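You operate a simulated robot arm through the tools that you are given. There is no shell and no other tool. Be economical: measure what you need, move in short steps, check, and stop when the job is done.

You are at the controls of a simulated robot arm. One attempt, no reset.

Task
Put things in order on the quilt. At the end: the fern is on the beige letter tray; the pink balm jar stands where the white polish jar stood; the white polish jar stands where the black basin plug stood; the black basin plug is on the green saucer; whatever was shut is shut again. Leave all else as you found it, and nothing knocked over.
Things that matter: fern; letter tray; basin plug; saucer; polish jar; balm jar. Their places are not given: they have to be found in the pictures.

The check looks at the end state, three seconds after you hand in, the way a careful person would. Anything else that was tipped, shoved, dropped, spilled or broken makes it a failure.

Robot
A 7-joint arm with a two-finger parallel gripper, fixed in place. Base frame: the origin is at the foot of the arm, x ahead of it, y to its left, z up; the work surface is at about z = 0. Units: mm, degrees, N and s.
With the tool pointing down near the work surface it reaches from about 240 to 620 mm from the base axis. Its first joint turns from -66.0 to 66.0 degrees. Payload 2.6 kg.
Tool frame: the origin (TCP) lies between the finger pads and is the grasp point; the fingertips stand 30 mm ahead of it; z points along the fingers, y is the line along which they close. Largest opening 94 mm; finger width 28, thickness 10; the body of the gripper, 50 by 96 mm, starts 55 mm behind the TCP.
Orientation is told as [roll, pitch, yaw] about the base's x, y, z axes, in that order, counted from this pose: with the fingers straight down and closing along the base's y, the tool's x points along the base's -x, its y along +y and its z along -z.

Tools
- The arm moves only by the tool nudge_tool. Its argument "increments" is a list of rows, each a list of 3 entries, a list of its own where there are three numbers: the shift along the tool's x, y, z in units of 150 mm (1.0 is 150 mm), then the turn, a rotation vector about the tool's x, y, z in units of 90 degrees (1.0 is 90 degrees), then the gripper command, from -1 (fully open) to 1 (shut), values between in proportion. In form: [[[tx, ty, tz], [rx, ry, rz], gripper], ...]. A call has 1 to 12 rows; each row is the pose to reach, as a shift and turn from the pose commanded when the call began, along the tool's axes at that moment. A call with a number of a shift or a turn outside -1 to 1 is refused whole. Each row takes 0.2 s and may step no farther than 50 mm and 8.6 degrees from the row before; otherwise, or with a gripper value out of range, the whole call is refused. A pose out of reach is approached as far as the arm can. The call stops where the force on the tool passes 40 N (or 10 N more than at its start, if that is more) or the arm is blocked; 0.2 s more then pass. Each finger travels about 72 mm/s and halts on what it meets, pressing with about 33 N; the grip force reading is that of the motor and also rises with nothing between the fingers. The clock runs only during rows and for 0.2 s after the last one: add rows that repeat a pose to give the fingers time. It gives the time, the measured TCP pose, the force on the tool (base axes), the opening and the grip force at its end, in the units of the frame above (readings bear some noise).
- Cameras (640 x 400 px; columns grow to the right, rows downward): "scene" is fixed at [20.2, 416.7, 576.8]; the picture's right is [-0.91, -0.41, 0.00], its down [-0.18, 0.41, -0.90] and it looks along [0.36, -0.82, -0.44] (base axes); focal length 316 px, centre (320, 200). "wrist" rides on the gripper at [-37, 0, -58] in the tool frame; the picture's right is [0.00, -1.00, 0.00], its down [0.97, 0.00, -0.24] and it looks along [0.24, 0.00, 0.97] (tool axes); focal length 218 px, centre (320, 200).
- camera(camera): a new picture of that camera. It takes no simulated time.
- measure_at(camera, pixels): for up to 12 pixels [column, row] of the newest picture of that camera ("zoom" is the newest enlarged one), the place [x, y, z] in the base frame of the surface seen there, good to about 2 mm. It takes no simulated time.
- enlarge(camera, box): a new picture of the part [left, top, right, bottom] of that camera's present view, enlarged. It takes no simulated time.
- sign_off(): hands the job in; it is judged then, once.

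Keep the steps short. Do not move on a guess: measure, check each grasp and each placing, and mend mistakes. In all there are 80 turns and 46 pictures (those below and enlarged ones count). Leave the gripper open and the arm clear of the work at the hand-in unless told otherwise, and finish with a single line.

The tools are called after "Emit:" as name(argument=value, ...) on one line, values as JSON. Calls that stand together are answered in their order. nudge_tool: Moves the arm, as the interface text tells. Its arguments: {"type":"object","properties":{"increments":{"type":"array","items":{"type":"array"}}},"required":["increments"]} The other tools are called the same way: camera (camera) takes a picture; measure_at (camera, pixels) gives the place of the surface under pixels of a picture; enlarge (camera, box) takes an enlarged picture of a part of a camera's view; sign_off () hands the job in.

At the start:

```text
time_s: 0.0
ee_pos: [360.3, 33.5, 361.1]
tcp_rot: [0.1, 0.0, -0.1]
wrist_force: [-0.1, -1.1, -0.3]
grip_width: 94.0
finger_force: 0.0
```

scene: 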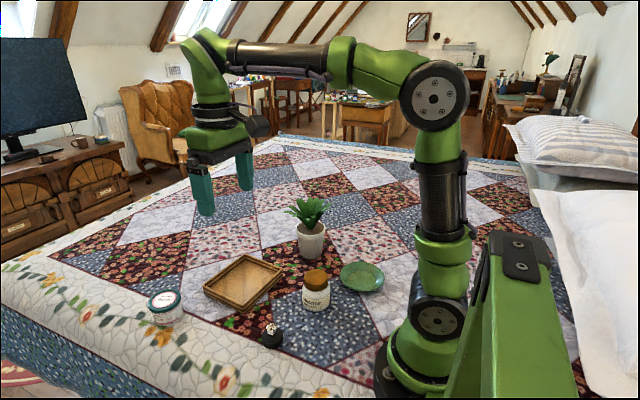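
wrist: 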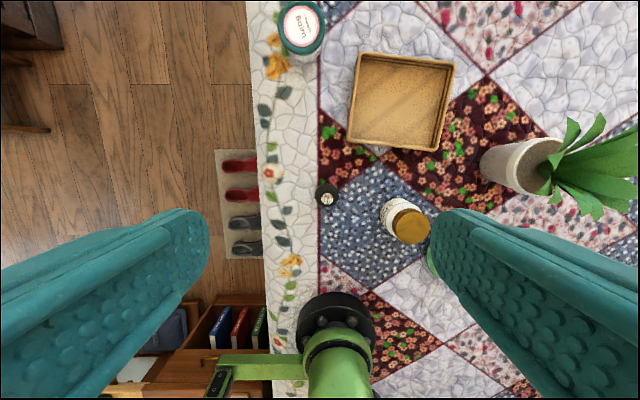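

I see a tray, fern, saucer, a jar with a brown lid, a low round tin and a black plug. I'll enlarge the view to identify them.

Emit:
enlarge(camera="scene", box=[130, 180, 410, 355])

Emit:
enlarge(camera="wrist", box=[240, 0, 480, 260])

```text
2.29 times, centred on (270, 268) of scene
```

zoom: 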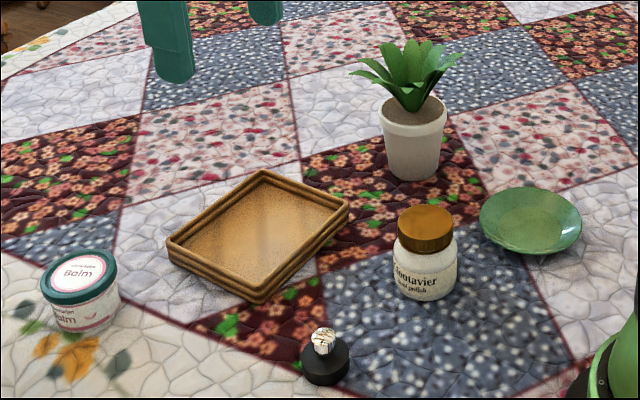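

```text
1.54 times, centred on (360, 130) of wrist
```

zoom: 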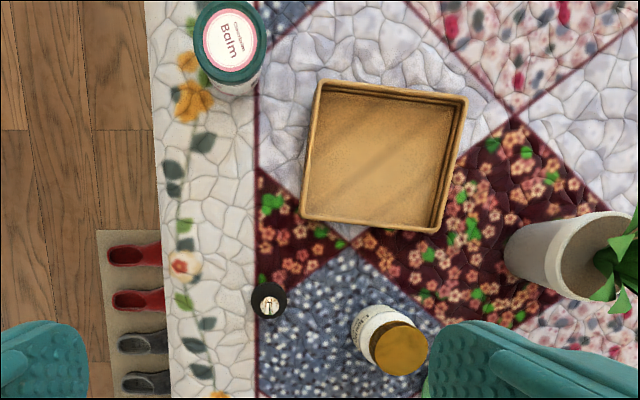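

The teal-lidded tin is the balm jar and the brown-lidded jar is the polish jar. I'll measure the key points in the scene picture and the wrist zoom.

Emit:
measure_at(camera="scene", pixels=[[271, 328], [271, 343], [316, 273], [316, 283], [316, 298], [163, 297], [168, 320], [362, 277], [312, 226], [311, 245], [243, 280], [311, 205]])

Emit:
measure_at(camera="zoom", pixels=[[268, 306], [400, 347], [371, 345], [428, 347], [402, 322], [228, 42], [194, 42], [262, 42], [322, 82], [466, 100], [304, 220], [436, 230]])

```text
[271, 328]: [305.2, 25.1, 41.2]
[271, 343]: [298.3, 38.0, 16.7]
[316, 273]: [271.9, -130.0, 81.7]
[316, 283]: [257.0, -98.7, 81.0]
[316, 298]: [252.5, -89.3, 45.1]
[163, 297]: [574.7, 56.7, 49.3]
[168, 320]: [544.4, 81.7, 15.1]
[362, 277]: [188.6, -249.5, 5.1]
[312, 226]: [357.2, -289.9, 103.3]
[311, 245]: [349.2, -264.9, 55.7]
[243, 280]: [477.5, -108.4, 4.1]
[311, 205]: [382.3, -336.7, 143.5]
```

```text
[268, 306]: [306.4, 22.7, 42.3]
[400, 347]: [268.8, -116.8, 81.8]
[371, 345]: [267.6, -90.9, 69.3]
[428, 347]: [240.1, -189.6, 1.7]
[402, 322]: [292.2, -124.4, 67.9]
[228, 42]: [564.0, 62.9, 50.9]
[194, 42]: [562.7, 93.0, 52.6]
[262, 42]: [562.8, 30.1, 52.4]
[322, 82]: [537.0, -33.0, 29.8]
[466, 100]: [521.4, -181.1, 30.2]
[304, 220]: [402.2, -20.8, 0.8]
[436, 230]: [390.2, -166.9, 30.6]
```

Measured so far:
- The plug is at about (306, 24), top at z 42.
- The polish jar is at about (268, -118), top at z 82.
- The balm jar is at about (563, 62), top at z 52.
- The saucer is near (188, -250).
- The tray centre is near (463, -100).
- The fern is near (352, -285).

I start with the plug and move above it.

Emit:
nudge_tool(increments=[[[0.09, -0.016, 0.25], [0, 0, 0], -1], [[0.18, -0.033, 0.5], [0, 0, 0], -1], [[0.27, -0.05, 0.75], [0, 0, 0], -1], [[0.36, -0.065, 1.0], [0, 0, 0], -1], [[0.36, -0.065, 1.0], [0, 0, 0], -1]])

Emit:
camera(camera="wrist")

Emit:
measure_at(camera="scene", pixels=[[341, 277], [384, 277], [362, 263], [362, 291], [352, 270], [372, 285], [301, 228], [323, 228], [299, 228], [325, 228], [312, 256], [295, 212]])

```text
time_s: 1.2
ee_pos: [305.1, 25.8, 210.0]
tcp_rot: [0.1, 0.0, 0.0]
wrist_force: [-0.2, -0.2, 1.2]
grip_width: 94.1
finger_force: 0.1
```

```text
41 pictures are left
```

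wrist: 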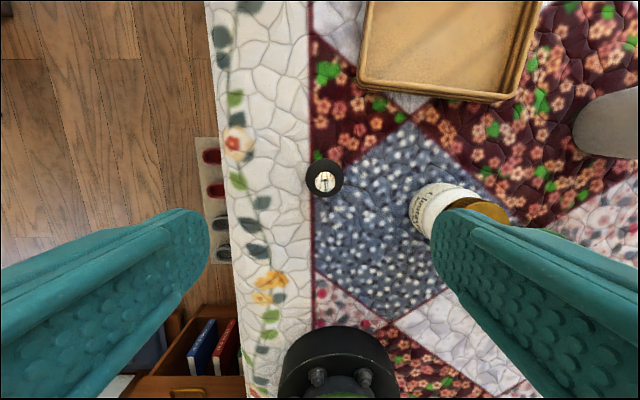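

```text
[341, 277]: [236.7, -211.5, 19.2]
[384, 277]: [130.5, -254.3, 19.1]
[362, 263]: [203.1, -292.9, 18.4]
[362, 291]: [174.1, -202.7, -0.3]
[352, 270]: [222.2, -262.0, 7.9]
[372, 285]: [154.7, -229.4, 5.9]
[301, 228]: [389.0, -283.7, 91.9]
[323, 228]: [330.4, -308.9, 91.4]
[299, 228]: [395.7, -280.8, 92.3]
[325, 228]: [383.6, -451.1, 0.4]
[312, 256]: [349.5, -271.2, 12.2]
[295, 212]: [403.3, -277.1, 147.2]
```

The hand is above the plug, which appears at (325, 180). I'll measure it again from here, along with the polish jar at (440, 200).

Emit:
measure_at(camera="wrist", pixels=[[325, 181], [309, 178], [342, 178], [325, 162], [325, 195], [480, 212], [425, 205], [445, 187], [412, 210], [475, 205]])

Emit:
nudge_tool(increments=[[[0, -0.01, 0.3], [0, 0, 0], -1], [[0, -0.01, 0.6], [0, 0, 0], -1], [[0, -0.01, 0.8], [0, 0, 0], -1], [[0, -0.01, 0.8], [0, 0, 0], -1]])

```text
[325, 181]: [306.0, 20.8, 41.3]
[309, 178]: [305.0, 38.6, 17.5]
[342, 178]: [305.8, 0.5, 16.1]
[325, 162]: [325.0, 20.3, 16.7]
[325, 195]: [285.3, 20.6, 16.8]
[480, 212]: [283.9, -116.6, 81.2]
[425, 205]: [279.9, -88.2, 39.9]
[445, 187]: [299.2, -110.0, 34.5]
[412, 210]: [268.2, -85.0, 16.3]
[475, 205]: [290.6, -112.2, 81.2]
```

```text
time_s: 2.2
ee_pos: [305.6, 23.3, 89.5]
tcp_rot: [0.0, 0.0, 0.0]
wrist_force: [-0.6, 0.2, -0.1]
grip_width: 93.9
finger_force: 0.2
```

The plug body is 17 mm high with radius 20, centred at (305.3, 20.5). Its knob reaches z 42. I'll grip the knob with the TCP at z about 52.

Emit:
nudge_tool(increments=[[[0, -0.013, 0.13], [0, 0, 0], -1], [[0, -0.013, 0.253], [0, 0, 0], -1], [[0, -0.013, 0.253], [0, 0, 0], -0.3], [[0, -0.013, 0.253], [0, 0, 0], 0.3], [[0, -0.013, 0.253], [0, 0, 0], 1], [[0, -0.013, 0.253], [0, 0, 0], 1], [[0, -0.013, 0.253], [0, 0, 0], 1]])

Emit:
camera(camera="wrist")

```text
time_s: 3.8
ee_pos: [303.5, 20.2, 50.9]
tcp_rot: [0.0, 0.0, 0.0]
wrist_force: [-0.5, 0.2, -0.5]
grip_width: 20.9
finger_force: 33.2
```

```text
40 pictures are left
```

wrist: 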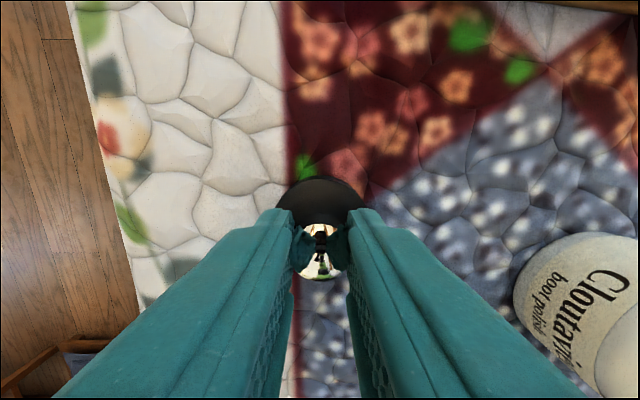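

The knob is held, with width 20.9 and force 33. I lift it straight up, then swing it toward -y.

Emit:
nudge_tool(increments=[[[0, 0, -0.2], [0, 0, 0], 1], [[0, 0, -0.5], [0, 0, 0], 1], [[0, 0, -0.8], [0, 0, 0], 1], [[0, 0, -1.0], [0, 0, 0], 1], [[0, -0.3, -1.0], [0, 0, 0], 1], [[0, -0.6, -1.0], [0, 0, 0], 1], [[0, -0.85, -1.0], [0, 0, 0], 1], [[0, -1.0, -1.0], [0, 0, 0], 1], [[0, -1.0, -1.0], [0, 0, 0], 1]])

Emit:
nudge_tool(increments=[[[0.2, -0.18, 0], [0, 0, 0], 1], [[0.4, -0.36, 0], [0, 0, 0], 1], [[0.6, -0.54, 0], [0, 0, 0], 1], [[0.79, -0.725, 0], [0, 0, 0], 1], [[0.79, -0.725, 0], [0, 0, 0], 1]])

Emit:
camera(camera="wrist")

Emit:
camera(camera="scene")

```text
time_s: 5.8
ee_pos: [305.3, -131.4, 203.0]
tcp_rot: [0.0, 0.0, 0.1]
wrist_force: [-0.3, -0.8, -1.1]
grip_width: 20.3
finger_force: 33.0
```

```text
time_s: 7.0
ee_pos: [189.1, -239.1, 203.0]
tcp_rot: [0.1, 0.1, 0.1]
wrist_force: [0.2, -0.1, -0.7]
grip_width: 20.6
finger_force: 33.1
```

```text
39 pictures are left
```

wrist: 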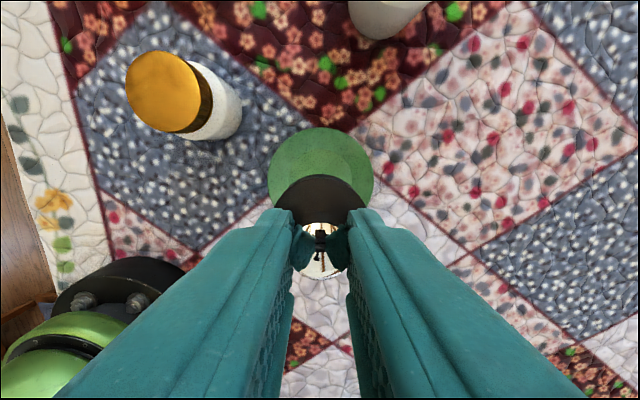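

```text
38 pictures are left
```

scene: 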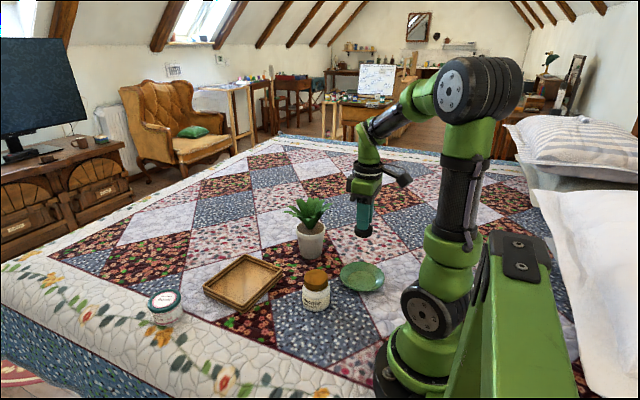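

The plug is over the saucer. I'll check the saucer rim from the wrist picture.

Emit:
measure_at(camera="wrist", pixels=[[270, 172], [372, 172], [321, 129], [285, 145], [358, 145], [320, 160], [267, 182]])

```text
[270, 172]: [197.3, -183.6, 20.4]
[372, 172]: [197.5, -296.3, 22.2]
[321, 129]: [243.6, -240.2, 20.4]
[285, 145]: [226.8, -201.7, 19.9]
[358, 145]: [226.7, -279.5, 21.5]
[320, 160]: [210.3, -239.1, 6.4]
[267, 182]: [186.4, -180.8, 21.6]
```

The saucer centre is (185, -240), so I shift x by about -4 and descend to just above the saucer floor.

Emit:
nudge_tool(increments=[[[0.03, -0.006, 0.2], [0, 0, 0], 1], [[0.03, -0.006, 0.5], [0, 0, 0], 1], [[0.03, -0.006, 0.75], [0, 0, 0], 1], [[0.03, -0.006, 0.88], [0, 0, 0], 1], [[0.03, -0.006, 0.93], [0, 0, 0], 1], [[0.03, -0.006, 0.93], [0, 0, 0], 1]])

Emit:
nudge_tool(increments=[[[0, 0, 0.02], [0, 0, 0], 1], [[0, 0, 0.035], [0, 0, 0], 1], [[0, 0, 0.045], [0, 0, 0], 1], [[0, 0, 0.045], [0, 0, 0], 1]])

Emit:
enlarge(camera="scene", box=[290, 190, 450, 310])

```text
time_s: 8.4
ee_pos: [181.0, -240.4, 64.3]
tcp_rot: [0.0, 0.1, 0.0]
wrist_force: [-0.5, 0.6, 1.0]
grip_width: 20.8
finger_force: 32.9
```

```text
time_s: 9.4
ee_pos: [183.2, -240.2, 56.3]
tcp_rot: [0.0, 0.0, 0.1]
wrist_force: [-0.7, 0.5, -0.5]
grip_width: 20.7
finger_force: 32.7
```

```text
3.33 times, centred on (370, 250) of scene
```

zoom: 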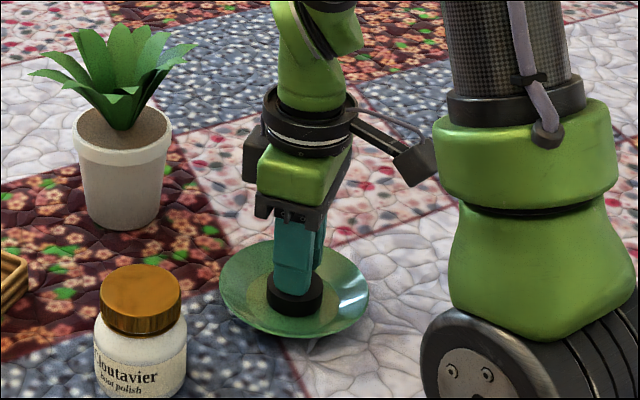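

There's no contact force yet at z 56.3, so I lower in 1 mm steps.

Emit:
nudge_tool(increments=[[[0, 0, 0.007], [0, 0, 0], 1], [[0, 0, 0.014], [0, 0, 0], 1], [[0, 0, 0.014], [0, 0, 0], 1]])

```text
time_s: 10.0
ee_pos: [183.2, -240.8, 56.2]
tcp_rot: [0.1, -0.1, -0.2]
wrist_force: [-2.4, 2.6, 11.0]
grip_width: 20.8
finger_force: 33.3
stopped in row 2: the force on the tool passed its limit (the readings are from after the stop); the commanded pose is now the measured one
```

There is contact (11 N), so the plug is standing on the saucer. I release and rise.

Emit:
nudge_tool(increments=[[[0, 0, 0], [0, 0, 0], 0.2], [[0, 0, 0], [0, 0, 0], -0.2], [[0, 0, 0], [0, 0, 0], -0.2], [[0, 0, -0.15], [0, 0, 0], -0.2], [[0, 0, -0.45], [0, 0, 0], -0.5], [[0, 0, -0.75], [0, 0, 0], -1], [[0, 0, -1.0], [0, 0, 0], -1], [[0, 0, -1.0], [0, 0, 0], -1]])

Emit:
camera(camera="wrist")

```text
time_s: 11.8
ee_pos: [179.0, -238.9, 206.1]
tcp_rot: [0.0, -0.1, -0.1]
wrist_force: [-0.1, 0.3, -0.3]
grip_width: 94.0
finger_force: 0.1
```

```text
36 pictures are left
```

wrist: 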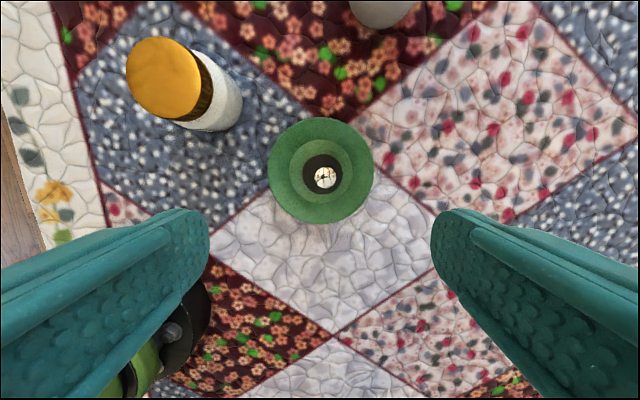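

The plug sits centred on the saucer. Next is the polish jar, so I measure its lid from here.

Emit:
measure_at(camera="wrist", pixels=[[162, 78], [129, 78], [196, 82], [162, 40], [162, 114], [178, 45], [240, 100], [215, 75], [195, 128], [136, 58]])

```text
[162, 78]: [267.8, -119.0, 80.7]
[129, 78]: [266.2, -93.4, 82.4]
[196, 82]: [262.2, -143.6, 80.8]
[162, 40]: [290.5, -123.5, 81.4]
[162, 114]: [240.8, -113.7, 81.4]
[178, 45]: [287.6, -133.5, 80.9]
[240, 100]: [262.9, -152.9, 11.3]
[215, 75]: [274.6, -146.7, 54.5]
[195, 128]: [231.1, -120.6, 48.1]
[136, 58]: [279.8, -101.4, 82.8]
```

The polish jar centre is (266, -119), with body diameter about 68. I move above it, then descend partway.

Emit:
nudge_tool(increments=[[[-0.15, 0.2, 0], [0, 0, 0], -1], [[-0.3, 0.4, 0], [0, 0, 0], -1], [[-0.45, 0.6, 0], [0, 0, 0], -1], [[-0.58, 0.8, 0], [0, 0, 0], -1], [[-0.58, 0.8, 0], [0, 0, 0], -1], [[-0.58, 0.8, 0.3], [0, 0, 0], -1], [[-0.58, 0.8, 0.55], [0, 0, 0], -1], [[-0.58, 0.8, 0.55], [0, 0, 0], -1]])

Emit:
camera(camera="wrist")

```text
time_s: 13.6
ee_pos: [269.0, -120.5, 121.7]
tcp_rot: [0.0, -0.1, -0.2]
wrist_force: [-0.9, -0.9, 0.1]
grip_width: 94.0
finger_force: 0.1
```

```text
35 pictures are left
```

wrist: 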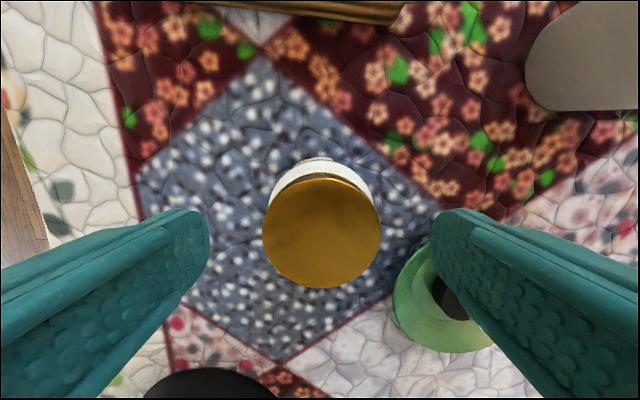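

The jar is centred between the fingers, at pixel (321, 232). I descend to z 40 and grip the body.

Emit:
nudge_tool(increments=[[[0.015, 0, 0.25], [0, 0, 0], -1], [[0.015, 0, 0.45], [0, 0, 0], -1], [[0.015, 0, 0.54], [0, 0, 0], -1], [[0.015, 0, 0.54], [0, 0, 0], -1]])

Emit:
nudge_tool(increments=[[[0, 0, 0], [0, 0, 0], -0.4], [[0, 0, 0], [0, 0, 0], 0.2], [[0, 0, 0], [0, 0, 0], 1], [[0, 0, 0], [0, 0, 0], 1]])

Emit:
enlarge(camera="scene", box=[240, 220, 400, 320])

```text
time_s: 14.6
ee_pos: [267.3, -120.6, 41.0]
tcp_rot: [0.0, 0.0, -0.2]
wrist_force: [-0.6, -1.6, 0.6]
grip_width: 94.2
finger_force: 0.1
```

```text
time_s: 15.6
ee_pos: [266.9, -120.8, 41.9]
tcp_rot: [0.1, -0.1, -0.3]
wrist_force: [-0.6, 0.0, -0.4]
grip_width: 67.3
finger_force: 33.0
```

```text
4.00 times, centred on (320, 270) of scene
```

zoom: 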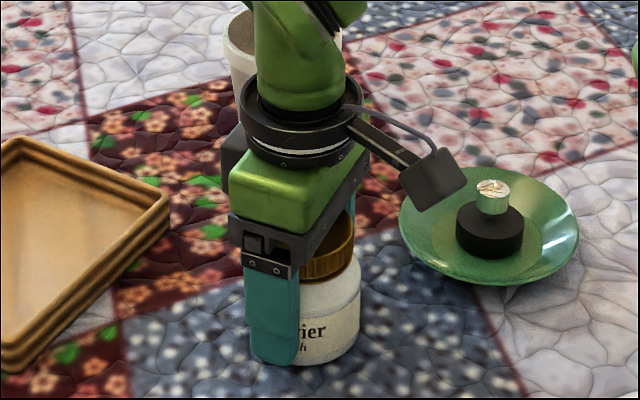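

The jar is held, with width 67.3. I lift 60 mm and carry it to the plug's old place at (305.3, 20.4).

Emit:
nudge_tool(increments=[[[0, 0, -0.2], [0, 0, 0], 1], [[0, 0, -0.4], [0, 0, 0], 1], [[-0.08, 0.28, -0.4], [0, 0, 0], 1], [[-0.16, 0.56, -0.4], [0, 0, 0], 1], [[-0.22, 0.8, -0.4], [0, 0, 0], 1], [[-0.26, 0.941, -0.4], [0, 0, 0], 1], [[-0.26, 0.941, -0.4], [0, 0, 0], 1]])

```text
time_s: 17.2
ee_pos: [305.8, 20.5, 104.0]
tcp_rot: [0.1, -0.1, -0.2]
wrist_force: [0.1, 0.8, -1.8]
grip_width: 67.4
finger_force: 32.8
```

The position is right. I descend to just above contact, then in small steps.

Emit:
nudge_tool(increments=[[[0, 0, 0.2], [0, 0, 0], 1], [[0, 0, 0.35], [0, 0, 0], 1], [[0, 0, 0.39], [0, 0, 0], 1], [[0, 0, 0.39], [0, 0, 0], 1], [[0, 0, 0.4], [0, 0, 0], 1], [[0, 0, 0.407], [0, 0, 0], 1], [[0, 0, 0.414], [0, 0, 0], 1], [[0, 0, 0.42], [0, 0, 0], 1]])

Emit:
enlarge(camera="scene", box=[190, 260, 350, 360])

```text
time_s: 19.0
ee_pos: [307.5, 19.1, 40.8]
tcp_rot: [-0.1, -0.1, -0.1]
wrist_force: [-0.7, 0.5, 1.8]
grip_width: 67.5
finger_force: 32.8
```

```text
4.00 times, centred on (270, 310) of scene
```

zoom: 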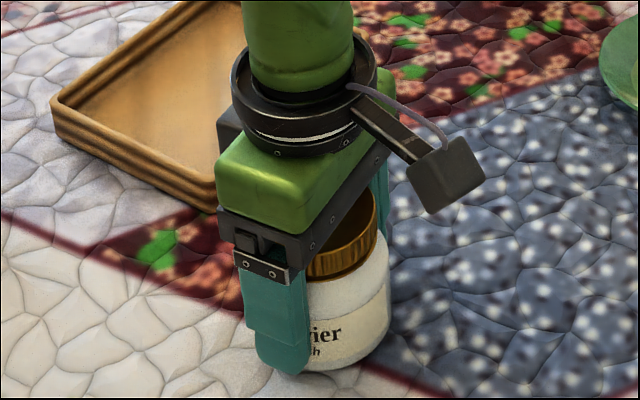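

The height is about the grasp height and the force is only just rising. I make a few more half-millimetre steps to contact.

Emit:
nudge_tool(increments=[[[0, 0, 0.005], [0, 0, 0], 1], [[0, 0, 0.01], [0, 0, 0], 1], [[0, 0, 0.013], [0, 0, 0], 1]])

```text
time_s: 19.8
ee_pos: [307.8, 19.1, 37.0]
tcp_rot: [0.1, -0.2, -0.2]
wrist_force: [-4.8, 0.1, 23.1]
grip_width: 67.5
finger_force: 33.4
```

The jar is on the surface at 23 N. I release and rise.

Emit:
nudge_tool(increments=[[[0, 0, -0.01], [0, 0, 0], 0.2], [[0, 0, -0.01], [0, 0, 0], -0.7], [[0, 0, -0.01], [0, 0, 0], -1], [[0, 0, -0.01], [0, 0, 0], -1], [[0, 0, -0.2], [0, 0, 0], -1], [[0, 0, -0.5], [0, 0, 0], -1], [[0, 0, -0.8], [0, 0, 0], -1], [[0, 0, -0.8], [0, 0, 0], -1]])

Emit:
camera(camera="wrist")

```text
time_s: 21.6
ee_pos: [304.3, 20.4, 157.0]
tcp_rot: [0.1, -0.1, -0.1]
wrist_force: [0.7, 0.2, 0.1]
grip_width: 94.1
finger_force: 0.0
```

```text
32 pictures are left
```

wrist: 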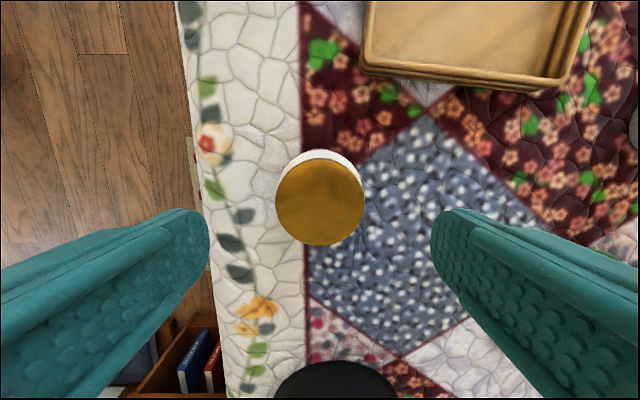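

Emit:
measure_at(camera="wrist", pixels=[[320, 202], [277, 202], [363, 202], [320, 160], [320, 244]])

Emit:
nudge_tool(increments=[[[0, 0, -0.3], [0, 0, 0], -1], [[-0.3, 0.07, -0.3], [0, 0, 0], -1], [[-0.6, 0.14, -0.3], [0, 0, 0], -1], [[-0.9, 0.21, -0.3], [0, 0, 0], -1], [[-1.0, 0.27, -0.3], [0, 0, 0], -1], [[-1.0, 0.27, -0.3], [0, 0, 0], -1]])

Emit:
camera(camera="wrist")

```text
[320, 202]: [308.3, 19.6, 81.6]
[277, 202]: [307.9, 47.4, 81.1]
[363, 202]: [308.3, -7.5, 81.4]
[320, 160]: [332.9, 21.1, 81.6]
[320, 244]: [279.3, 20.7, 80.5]
```

```text
time_s: 23.0
ee_pos: [457.9, 59.6, 203.5]
tcp_rot: [0.0, -0.2, -0.1]
wrist_force: [0.2, -0.3, -0.3]
grip_width: 94.0
finger_force: 0.0
```

```text
31 pictures are left
```

wrist: 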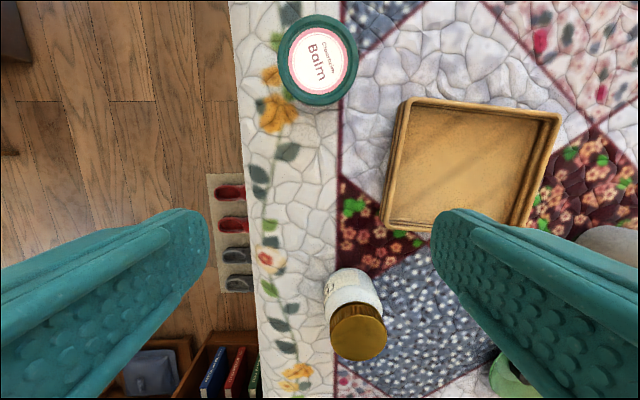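

The polish jar stands at (306, 20), as wanted. I measure the balm jar at (318, 58).

Emit:
measure_at(camera="wrist", pixels=[[318, 55], [280, 58], [356, 58], [318, 16], [318, 96], [318, 104], [282, 75], [355, 70], [402, 150], [543, 170]])

```text
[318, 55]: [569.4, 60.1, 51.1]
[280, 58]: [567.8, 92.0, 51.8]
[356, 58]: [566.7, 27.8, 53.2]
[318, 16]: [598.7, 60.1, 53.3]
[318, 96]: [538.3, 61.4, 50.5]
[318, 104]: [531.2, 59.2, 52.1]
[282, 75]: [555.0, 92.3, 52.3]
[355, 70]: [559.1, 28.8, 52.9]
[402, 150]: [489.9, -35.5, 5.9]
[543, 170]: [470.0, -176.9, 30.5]
```

The balm jar centre is (565, 60), with lid diameter about 67. I move over it and partway down.

Emit:
nudge_tool(increments=[[[-0.25, 0, 0], [0, 0, 0], -1], [[-0.5, 0, 0], [0, 0, 0], -1], [[-0.71, 0.003, 0], [0, 0, 0], -1], [[-0.71, 0.003, 0.3], [0, 0, 0], -1], [[-0.71, 0.003, 0.6], [0, 0, 0], -1], [[-0.71, 0.003, 0.6], [0, 0, 0], -1]])

Emit:
camera(camera="wrist")

```text
time_s: 24.4
ee_pos: [565.3, 63.3, 112.2]
tcp_rot: [0.0, -0.1, -0.1]
wrist_force: [-0.5, -1.0, -0.3]
grip_width: 93.9
finger_force: 0.0
```

```text
30 pictures are left
```

wrist: 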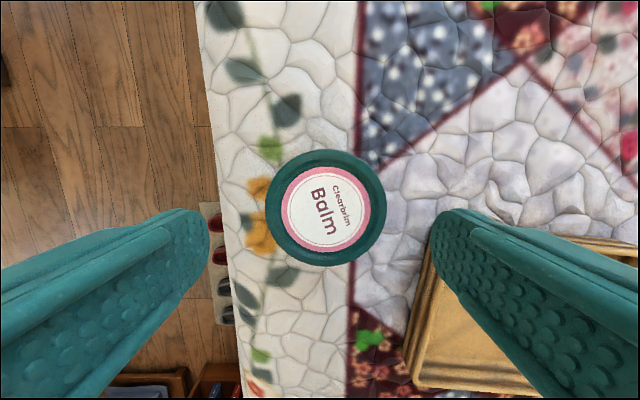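

The jar is about 3 mm off centre at px 326. I correct that, descend to z 37 and grip.

Emit:
nudge_tool(increments=[[[0, -0.018, 0.25], [0, 0, 0], -1], [[0, -0.018, 0.45], [0, 0, 0], -1], [[0, -0.018, 0.5], [0, 0, 0], -1], [[0, -0.018, 0.5], [0, 0, 0], -1]])

Emit:
nudge_tool(increments=[[[0, 0, 0], [0, 0, 0], -0.4], [[0, 0, 0], [0, 0, 0], 0.2], [[0, 0, 0], [0, 0, 0], 1], [[0, 0, 0], [0, 0, 0], 1]])

Emit:
enlarge(camera="scene", box=[90, 220, 250, 340])

```text
time_s: 25.4
ee_pos: [564.2, 59.4, 39.7]
tcp_rot: [0.0, 0.0, -0.3]
wrist_force: [0.4, -0.9, 0.5]
grip_width: 94.2
finger_force: 0.0
```

```text
time_s: 26.4
ee_pos: [562.8, 57.7, 36.6]
tcp_rot: [0.1, -0.1, -0.2]
wrist_force: [0.7, 1.6, 1.3]
grip_width: 71.3
finger_force: 32.9
```

```text
3.33 times, centred on (170, 280) of scene
```

zoom: 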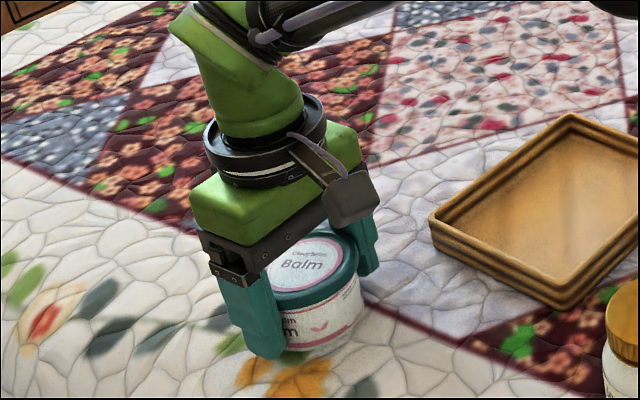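

The balm jar is held, with width 71.3. I lift it high, then carry it.

Emit:
nudge_tool(increments=[[[0, 0, -0.2], [0, 0, 0], 1], [[0, 0, -0.5], [0, 0, 0], 1], [[0, 0, -0.8], [0, 0, 0], 1], [[0, 0, -0.95], [0, 0, 0], 1], [[0.25, -0.15, -0.95], [0, 0, 0], 1], [[0.5, -0.3, -0.95], [0, 0, 0], 1], [[0.75, -0.45, -0.95], [0, 0, 0], 1], [[1.0, -0.6, -0.95], [0, 0, 0], 1], [[1.0, -0.6, -0.95], [0, 0, 0], 1]])

Emit:
nudge_tool(increments=[[[0.25, -0.15, 0], [0, 0, 0], 1], [[0.5, -0.3, 0], [0, 0, 0], 1], [[0.75, -0.45, 0], [0, 0, 0], 1], [[0.98, -0.59, 0], [0, 0, 0], 1], [[0.98, -0.59, 0], [0, 0, 0], 1]])

Emit:
camera(camera="wrist")

```text
time_s: 28.4
ee_pos: [413.7, -30.2, 181.3]
tcp_rot: [0.0, 0.0, -0.1]
wrist_force: [0.2, 0.2, -1.3]
grip_width: 71.4
finger_force: 33.0
```

```text
time_s: 29.6
ee_pos: [264.0, -120.4, 180.3]
tcp_rot: [0.0, -0.2, -0.2]
wrist_force: [-0.3, 0.7, -1.0]
grip_width: 71.6
finger_force: 33.0
```

```text
28 pictures are left
```

wrist: 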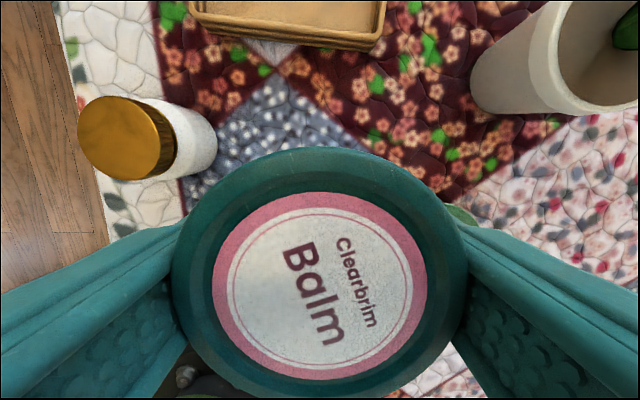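

The jar is over the target. I check the lid's centre before lowering.

Emit:
measure_at(camera="wrist", pixels=[[320, 272], [178, 260], [463, 260], [320, 150], [320, 392]])

Emit:
nudge_tool(increments=[[[0, 0, 0.3], [0, 0, 0], 1], [[0, 0, 0.6], [0, 0, 0], 1], [[0, 0, 0.8], [0, 0, 0], 1], [[0, 0, 0.9], [0, 0, 0], 1], [[0, 0, 0.9], [0, 0, 0], 1]])

```text
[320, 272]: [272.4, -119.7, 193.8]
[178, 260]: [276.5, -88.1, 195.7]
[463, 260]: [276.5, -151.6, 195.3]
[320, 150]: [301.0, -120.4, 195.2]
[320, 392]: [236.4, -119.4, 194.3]
```

```text
time_s: 30.8
ee_pos: [267.9, -120.6, 47.8]
tcp_rot: [0.0, 0.0, -0.1]
wrist_force: [-0.8, 0.1, -1.7]
grip_width: 71.3
finger_force: 33.2
```

The jar centre is x≈268 and the target is 266. I shift 2 mm and lower gently.

Emit:
nudge_tool(increments=[[[0.012, 0.004, 0.03], [0, 0, 0], 1], [[0.012, 0.004, 0.05], [0, 0, 0], 1], [[0.012, 0.004, 0.057], [0, 0, 0], 1], [[0.012, 0.004, 0.064], [0, 0, 0], 1], [[0.012, 0.004, 0.071], [0, 0, 0], 1], [[0.012, 0.004, 0.071], [0, 0, 0], 1]])

```text
time_s: 32.2
ee_pos: [265.1, -120.3, 37.5]
tcp_rot: [0.0, -0.4, -0.2]
wrist_force: [-6.4, 4.1, 34.2]
grip_width: 71.0
finger_force: 32.8
```

Contact at 34 N. I ease up 1 mm, release and rise.

Emit:
nudge_tool(increments=[[[0, 0, -0.015], [0, 0, 0], 1], [[0, 0, -0.015], [0, 0, 0], 0.2], [[0, 0, -0.015], [0, 0, 0], -0.7], [[0, 0, -0.015], [0, 0, 0], -1], [[0, 0, -0.015], [0, 0, 0], -1], [[0, 0, -0.2], [0, 0, 0], -1], [[0, 0, -0.5], [0, 0, 0], -1], [[0, 0, -0.8], [0, 0, 0], -1], [[0, 0, -1.0], [0, 0, 0], -1], [[0, 0, -1.0], [0, 0, 0], -1]])

Emit:
camera(camera="wrist")

Emit:
camera(camera="scene")

```text
time_s: 34.4
ee_pos: [265.5, -119.4, 185.2]
tcp_rot: [0.0, -0.1, -0.2]
wrist_force: [0.1, 0.6, 0.4]
grip_width: 94.0
finger_force: 0.1
```

```text
27 pictures are left
```

wrist: 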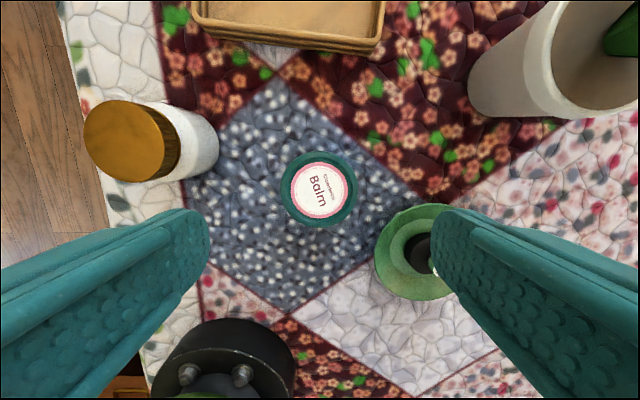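

```text
26 pictures are left
```

scene: 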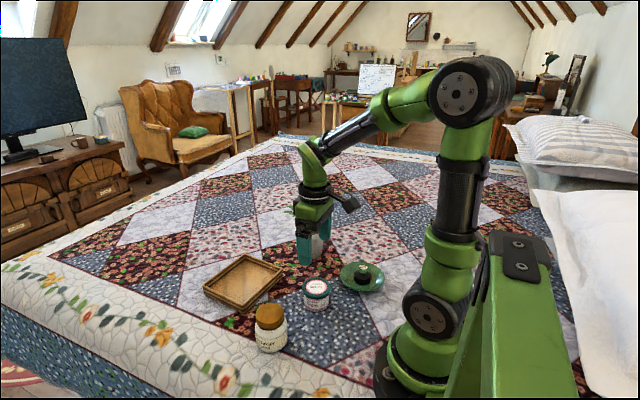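

All good so far. I measure the pot and rim from here, and the balm jar as a check.

Emit:
measure_at(camera="wrist", pixels=[[320, 190], [283, 187], [358, 187], [480, 60], [475, 95], [510, 110], [550, 60], [590, 70], [600, 117], [548, 20], [625, 40], [515, 60]])

Emit:
enlarge(camera="wrist", box=[440, 0, 640, 140])

```text
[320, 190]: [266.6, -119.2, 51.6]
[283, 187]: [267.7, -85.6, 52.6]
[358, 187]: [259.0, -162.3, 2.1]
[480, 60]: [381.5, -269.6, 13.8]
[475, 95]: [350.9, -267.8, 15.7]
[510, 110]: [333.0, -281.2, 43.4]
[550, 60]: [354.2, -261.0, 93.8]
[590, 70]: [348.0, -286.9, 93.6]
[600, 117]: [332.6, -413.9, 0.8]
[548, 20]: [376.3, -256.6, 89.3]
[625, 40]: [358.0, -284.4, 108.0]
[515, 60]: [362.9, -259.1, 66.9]
```

```text
2.86 times, centred on (540, 70) of wrist
```

zoom: 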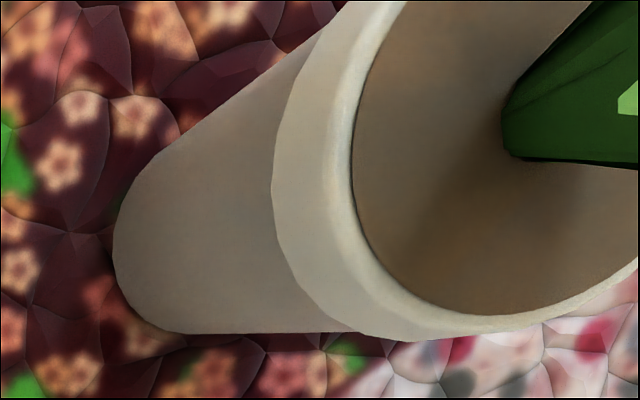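

I move up and toward the fern for a clear look from above.

Emit:
nudge_tool(increments=[[[0, 0, -0.3], [0, 0, 0], -1], [[0, 0, -0.6], [0, 0, 0], -1], [[0, 0, -0.9], [0, 0, 0], -1], [[-0.05, -0.3, -0.9], [0, 0, 0], -1], [[-0.15, -0.6, -0.9], [0, 0, 0], -1], [[-0.2, -0.85, -0.9], [0, 0, 0], -1], [[-0.2, -1.0, -0.9], [0, 0, 0], -1], [[-0.2, -1.0, -0.9], [0, 0, 0], -1]])

Emit:
camera(camera="wrist")

```text
time_s: 36.2
ee_pos: [294.6, -271.6, 322.1]
tcp_rot: [0.0, 0.0, -0.2]
wrist_force: [0.2, 0.2, 0.6]
grip_width: 94.0
finger_force: 0.0
```

```text
24 pictures are left
```

wrist: 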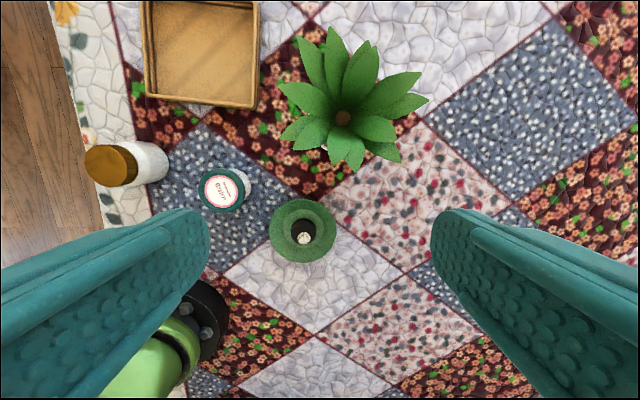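

Emit:
measure_at(camera="wrist", pixels=[[343, 118], [335, 30], [284, 84], [283, 137], [350, 165], [395, 158], [425, 102], [418, 76], [376, 48], [360, 43], [320, 90], [375, 125]])

Emit:
measure_at(camera="wrist", pixels=[[147, 5], [147, 95], [253, 103], [262, 5], [160, 88], [242, 95], [200, 40], [160, 5], [325, 149], [345, 60], [350, 150], [300, 95]])

```text
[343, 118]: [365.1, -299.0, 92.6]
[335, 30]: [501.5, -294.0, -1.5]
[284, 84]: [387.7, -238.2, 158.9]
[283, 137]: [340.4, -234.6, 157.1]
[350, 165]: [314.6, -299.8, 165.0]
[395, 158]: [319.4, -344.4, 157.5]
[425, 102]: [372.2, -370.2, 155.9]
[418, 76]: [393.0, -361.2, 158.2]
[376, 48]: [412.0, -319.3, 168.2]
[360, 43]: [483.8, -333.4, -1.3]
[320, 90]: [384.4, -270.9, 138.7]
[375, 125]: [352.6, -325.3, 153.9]
```

```text
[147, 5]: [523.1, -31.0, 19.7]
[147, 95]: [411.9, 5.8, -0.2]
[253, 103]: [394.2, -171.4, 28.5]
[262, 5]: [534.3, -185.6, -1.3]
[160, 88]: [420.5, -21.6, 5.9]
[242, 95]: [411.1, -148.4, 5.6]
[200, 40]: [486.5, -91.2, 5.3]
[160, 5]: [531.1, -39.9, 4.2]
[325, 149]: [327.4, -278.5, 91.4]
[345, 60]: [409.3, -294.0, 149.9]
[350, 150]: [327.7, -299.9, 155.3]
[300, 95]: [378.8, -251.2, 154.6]
```

The fern's axis is at (365, -299), with the pot rim at z 94 and leaves reaching r≈70 at z≈155. A straight-down grasp would hit the leaves, so I'll come in from the side, tilted. First I measure the hand's protruding bracket in the scene.

Emit:
enlarge(camera="scene", box=[270, 90, 430, 210])

```text
3.33 times, centred on (350, 150) of scene
```

zoom: 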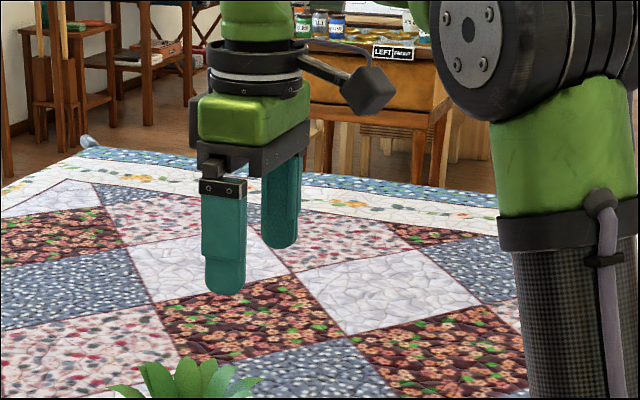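

Emit:
measure_at(camera="zoom", pixels=[[369, 95], [352, 105], [394, 95], [369, 117], [320, 70], [258, 120], [258, 85], [195, 120], [258, 160], [224, 290], [208, 75], [260, 20]])

```text
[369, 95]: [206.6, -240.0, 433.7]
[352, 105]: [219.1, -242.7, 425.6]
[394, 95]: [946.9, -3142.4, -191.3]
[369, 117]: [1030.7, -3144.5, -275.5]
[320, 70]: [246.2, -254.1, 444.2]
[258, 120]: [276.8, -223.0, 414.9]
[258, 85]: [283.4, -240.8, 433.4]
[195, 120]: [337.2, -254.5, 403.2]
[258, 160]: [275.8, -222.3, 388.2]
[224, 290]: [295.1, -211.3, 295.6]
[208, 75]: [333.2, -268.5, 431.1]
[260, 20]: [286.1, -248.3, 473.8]
```

Bracket: it sticks out about 100 mm on tool +x, about 95 mm or more behind the TCP. A 60° tilt aimed outward leaves it clear of the quilt, and the camera block stays below the leaves. I turn the hand to azimuth -39.3° and move behind the fern, well above it.

Emit:
nudge_tool(increments=[[[0.02, 0.06, 0], [0, 0, 0.09], -1], [[0.04, 0.12, 0.05], [0, 0, 0.18], -1], [[0.06, 0.18, 0.15], [0, 0, 0.27], -1], [[0.08, 0.24, 0.25], [0, 0, 0.36], -1], [[0.11, 0.29, 0.35], [0, 0, 0.437], -1], [[0.11, 0.29, 0.4], [0, 0, 0.437], -1], [[0.11, 0.29, 0.4], [0, 0, 0.437], -1]])

Emit:
nudge_tool(increments=[[[0, 0, 0], [0, -0.09, 0], -1], [[0, 0, 0], [0, -0.18, 0], -1], [[0, 0, 0], [0, -0.27, 0], -1], [[0, 0, 0], [0, -0.36, 0], -1], [[0, 0, 0], [0, -0.45, 0], -1], [[0, 0, 0], [0, -0.54, 0], -1], [[0, 0, 0], [0, -0.62, 0], -1], [[0, 0, 0], [0, -0.667, 0], -1], [[0, 0, 0], [0, -0.667, 0], -1]])

Emit:
camera(camera="scene")

Emit:
camera(camera="wrist")

```text
time_s: 37.8
ee_pos: [276.6, -226.1, 258.7]
tcp_rot: [0.1, 0.0, -39.4]
wrist_force: [0.9, -0.5, 0.1]
grip_width: 94.2
finger_force: 0.1
```

```text
time_s: 39.8
ee_pos: [278.2, -225.1, 259.9]
tcp_rot: [0.2, -60.2, -39.7]
wrist_force: [-0.5, -0.2, -0.2]
grip_width: 93.9
finger_force: 0.1
```

```text
22 pictures are left
```

scene: 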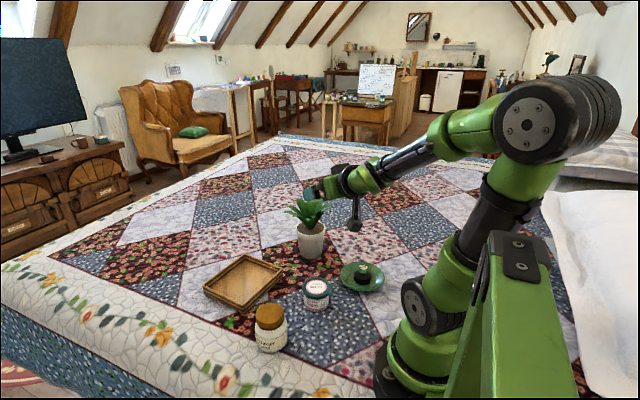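

```text
21 pictures are left
```

wrist: 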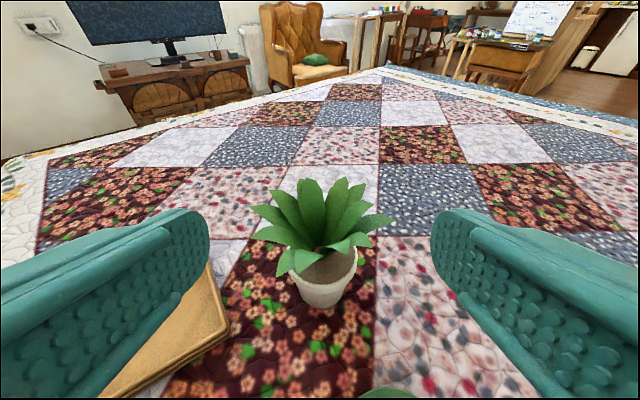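

The tilt is achieved and the fern is centred at column 323. I lower straight down 146 mm behind the fern.

Emit:
nudge_tool(increments=[[[0.25, 0, 0.145], [0, 0, 0], -1], [[0.5, 0, 0.289], [0, 0, 0], -1], [[0.7, 0, 0.404], [0, 0, 0], -1], [[0.843, 0, 0.487], [0, 0, 0], -1], [[0.843, 0, 0.487], [0, 0, 0], -1]])

Emit:
camera(camera="wrist")

Emit:
enlarge(camera="scene", box=[260, 150, 440, 300])

```text
time_s: 41.0
ee_pos: [311.7, -257.4, 116.1]
tcp_rot: [0.2, -60.0, -39.6]
wrist_force: [-0.8, -0.7, 0.1]
grip_width: 94.1
finger_force: 0.0
out of reach, approached as far as the arm can: row 1, 2, 3, 4, 5
```

```text
20 pictures are left
```

wrist: 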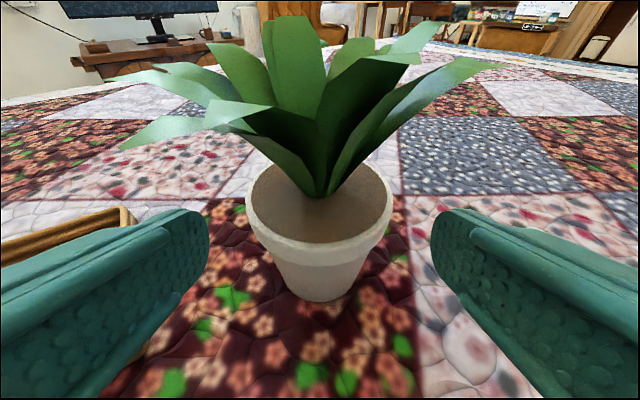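

```text
2.67 times, centred on (350, 225) of scene
```

zoom: 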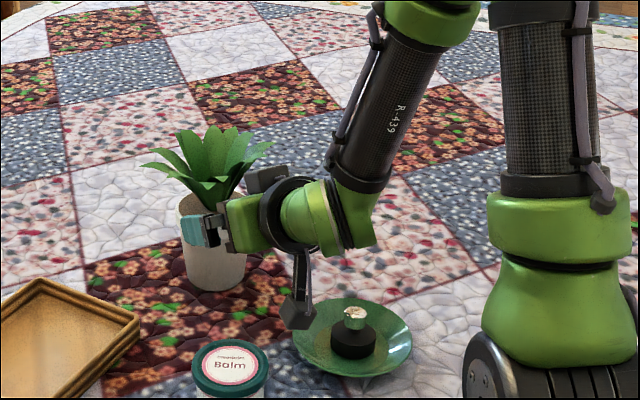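

The arm couldn't fold in that far, so it stopped at R≈404, z 116. That leaves it 68 mm from the pot axis and touching nothing. I go down 30 mm and see where it lands.

Emit:
nudge_tool(increments=[[[0.087, 0, 0.05], [0, 0, 0], -1], [[0.173, 0, 0.1], [0, 0, 0], -1], [[0.173, 0, 0.1], [0, 0, 0], -1]])

```text
time_s: 41.8
ee_pos: [312.7, -256.0, 84.8]
tcp_rot: [0.1, -60.1, -39.6]
wrist_force: [-0.2, 0.3, -0.3]
grip_width: 93.9
finger_force: 0.0
```

It obeyed, now at (312.7, -256, 85). I advance along the tool axis, halfway first.

Emit:
nudge_tool(increments=[[[-0.007, 0, 0.15], [0, 0, 0], -1], [[-0.014, 0, 0.28], [0, 0, 0], -1], [[-0.014, 0, 0.28], [0, 0, 0], -1]])

Emit:
camera(camera="wrist")

Emit:
enlarge(camera="scene", box=[260, 150, 440, 300])

```text
time_s: 42.6
ee_pos: [343.4, -280.2, 66.9]
tcp_rot: [0.1, -60.2, -39.6]
wrist_force: [0.1, -0.7, -0.2]
grip_width: 94.0
finger_force: 0.2
```

```text
18 pictures are left
```

wrist: 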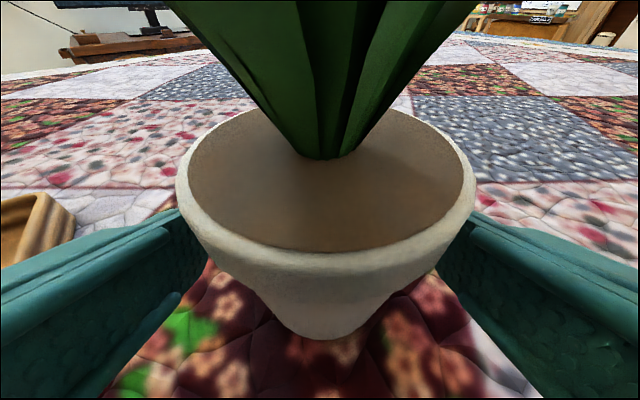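

```text
2.67 times, centred on (350, 225) of scene
```

zoom: 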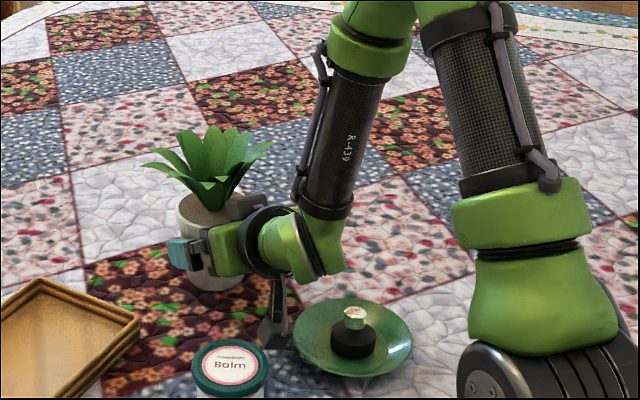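

The pot is nearly centred (rim 178–474). The bracket is close to the saucer, so I measure both before going on.

Emit:
measure_at(camera="zoom", pixels=[[263, 330], [275, 328], [284, 335], [272, 347], [262, 345], [285, 347], [296, 340], [300, 350], [278, 300], [272, 320]])

Emit:
enlarge(camera="scene", box=[320, 240, 400, 300])

```text
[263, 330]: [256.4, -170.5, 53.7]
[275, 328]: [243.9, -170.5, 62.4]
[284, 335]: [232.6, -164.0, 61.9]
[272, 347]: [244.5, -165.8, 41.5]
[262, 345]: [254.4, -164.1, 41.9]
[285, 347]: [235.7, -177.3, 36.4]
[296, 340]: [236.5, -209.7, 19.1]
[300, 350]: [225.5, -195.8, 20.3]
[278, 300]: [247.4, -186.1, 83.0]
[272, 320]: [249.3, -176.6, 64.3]
```

```text
6.67 times, centred on (360, 270) of scene
```

zoom: 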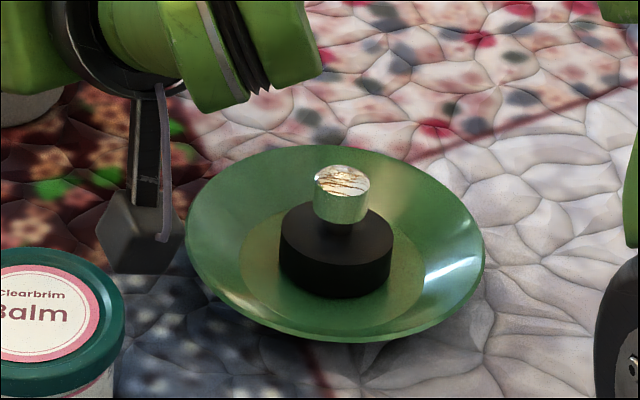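

The bracket box (z 36+) passes between the balm jar and the saucer. Moving outward takes it away from both. I finish the approach with a slight centring shift.

Emit:
nudge_tool(increments=[[[-0.003, -0.006, 0.08], [0, 0, 0], -1], [[-0.007, -0.012, 0.17], [0, 0, 0], -1], [[-0.007, -0.012, 0.17], [0, 0, 0], -1]])

Emit:
camera(camera="wrist")

Emit:
enlarge(camera="scene", box=[270, 180, 400, 300])

```text
time_s: 43.4
ee_pos: [357.9, -293.6, 53.8]
tcp_rot: [0.2, -60.1, -39.6]
wrist_force: [0.6, 0.5, -0.1]
grip_width: 94.2
finger_force: 0.1
```

```text
15 pictures are left
```

wrist: 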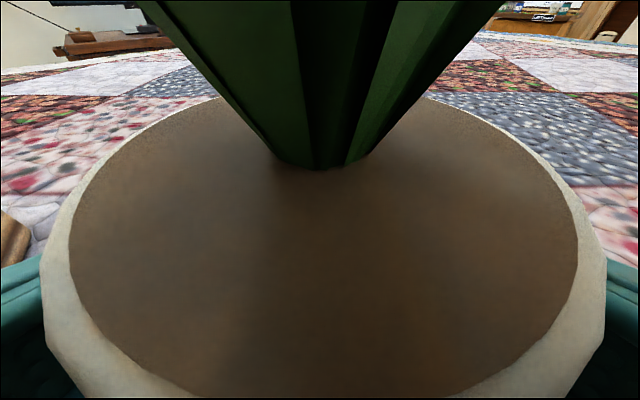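

```text
3.33 times, centred on (335, 240) of scene
```

zoom: 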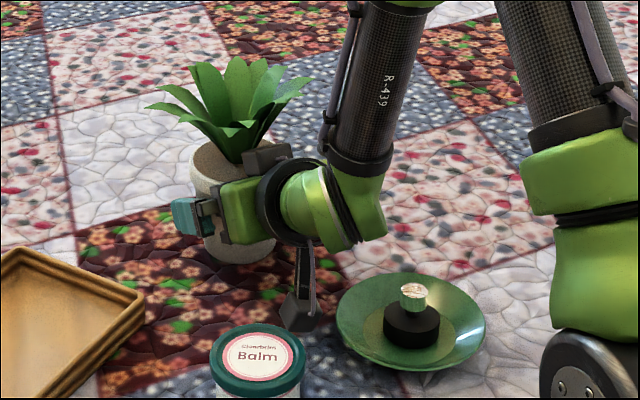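

The pot is centred between the fingers. I close the gripper.

Emit:
nudge_tool(increments=[[[0, 0, 0], [0, 0, 0], -0.7], [[0, 0, 0], [0, 0, 0], -0.4], [[0, 0, 0], [0, 0, 0], 0.2], [[0, 0, 0], [0, 0, 0], 1], [[0, 0, 0], [0, 0, 0], 1]])

```text
time_s: 44.6
ee_pos: [358.9, -293.9, 54.7]
tcp_rot: [0.1, -60.1, -39.7]
wrist_force: [-0.2, -2.3, -0.3]
grip_width: 82.3
finger_force: 32.7
```

It's gripped at 82.3 mm with force 33. I lift 15 mm to test.

Emit:
nudge_tool(increments=[[[-0.03, 0, -0.017], [0, 0, 0], 1], [[-0.087, 0, -0.05], [0, 0, 0], 1], [[-0.087, 0, -0.05], [0, 0, 0], 1]])

Emit:
enlarge(camera="scene", box=[270, 180, 400, 300])

```text
time_s: 45.4
ee_pos: [357.5, -295.9, 71.1]
tcp_rot: [0.0, -60.1, -39.6]
wrist_force: [0.1, 0.0, -5.2]
grip_width: 82.0
finger_force: 33.1
```

```text
3.33 times, centred on (335, 240) of scene
```

zoom: 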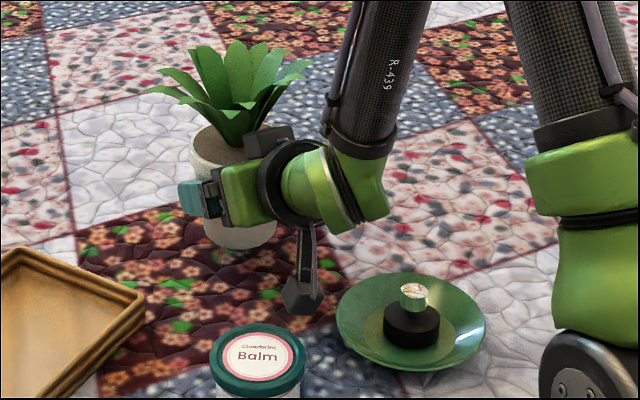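

The pot is held upright. I lift to z≈190, then start carrying it toward the tray with half of the needed yaw.

Emit:
nudge_tool(increments=[[[-0.15, 0, -0.087], [0, 0, 0], 1], [[-0.35, 0, -0.202], [0, 0, 0], 1], [[-0.55, 0, -0.318], [0, 0, 0], 1], [[-0.687, 0, -0.397], [0, 0, 0], 1], [[-0.666, 0.175, -0.433], [-0.034, 0, -0.02], 1], [[-0.645, 0.35, -0.469], [-0.069, 0, -0.04], 1], [[-0.624, 0.525, -0.506], [-0.103, 0, -0.06], 1], [[-0.603, 0.7, -0.542], [-0.1375, 0, -0.0794], 1], [[-0.603, 0.7, -0.542], [-0.1375, 0, -0.0794], 1]])

```text
time_s: 47.4
ee_pos: [404.7, -199.7, 191.0]
tcp_rot: [0.1, -60.1, -25.3]
wrist_force: [-0.7, -0.2, -5.7]
grip_width: 82.0
finger_force: 32.9
```

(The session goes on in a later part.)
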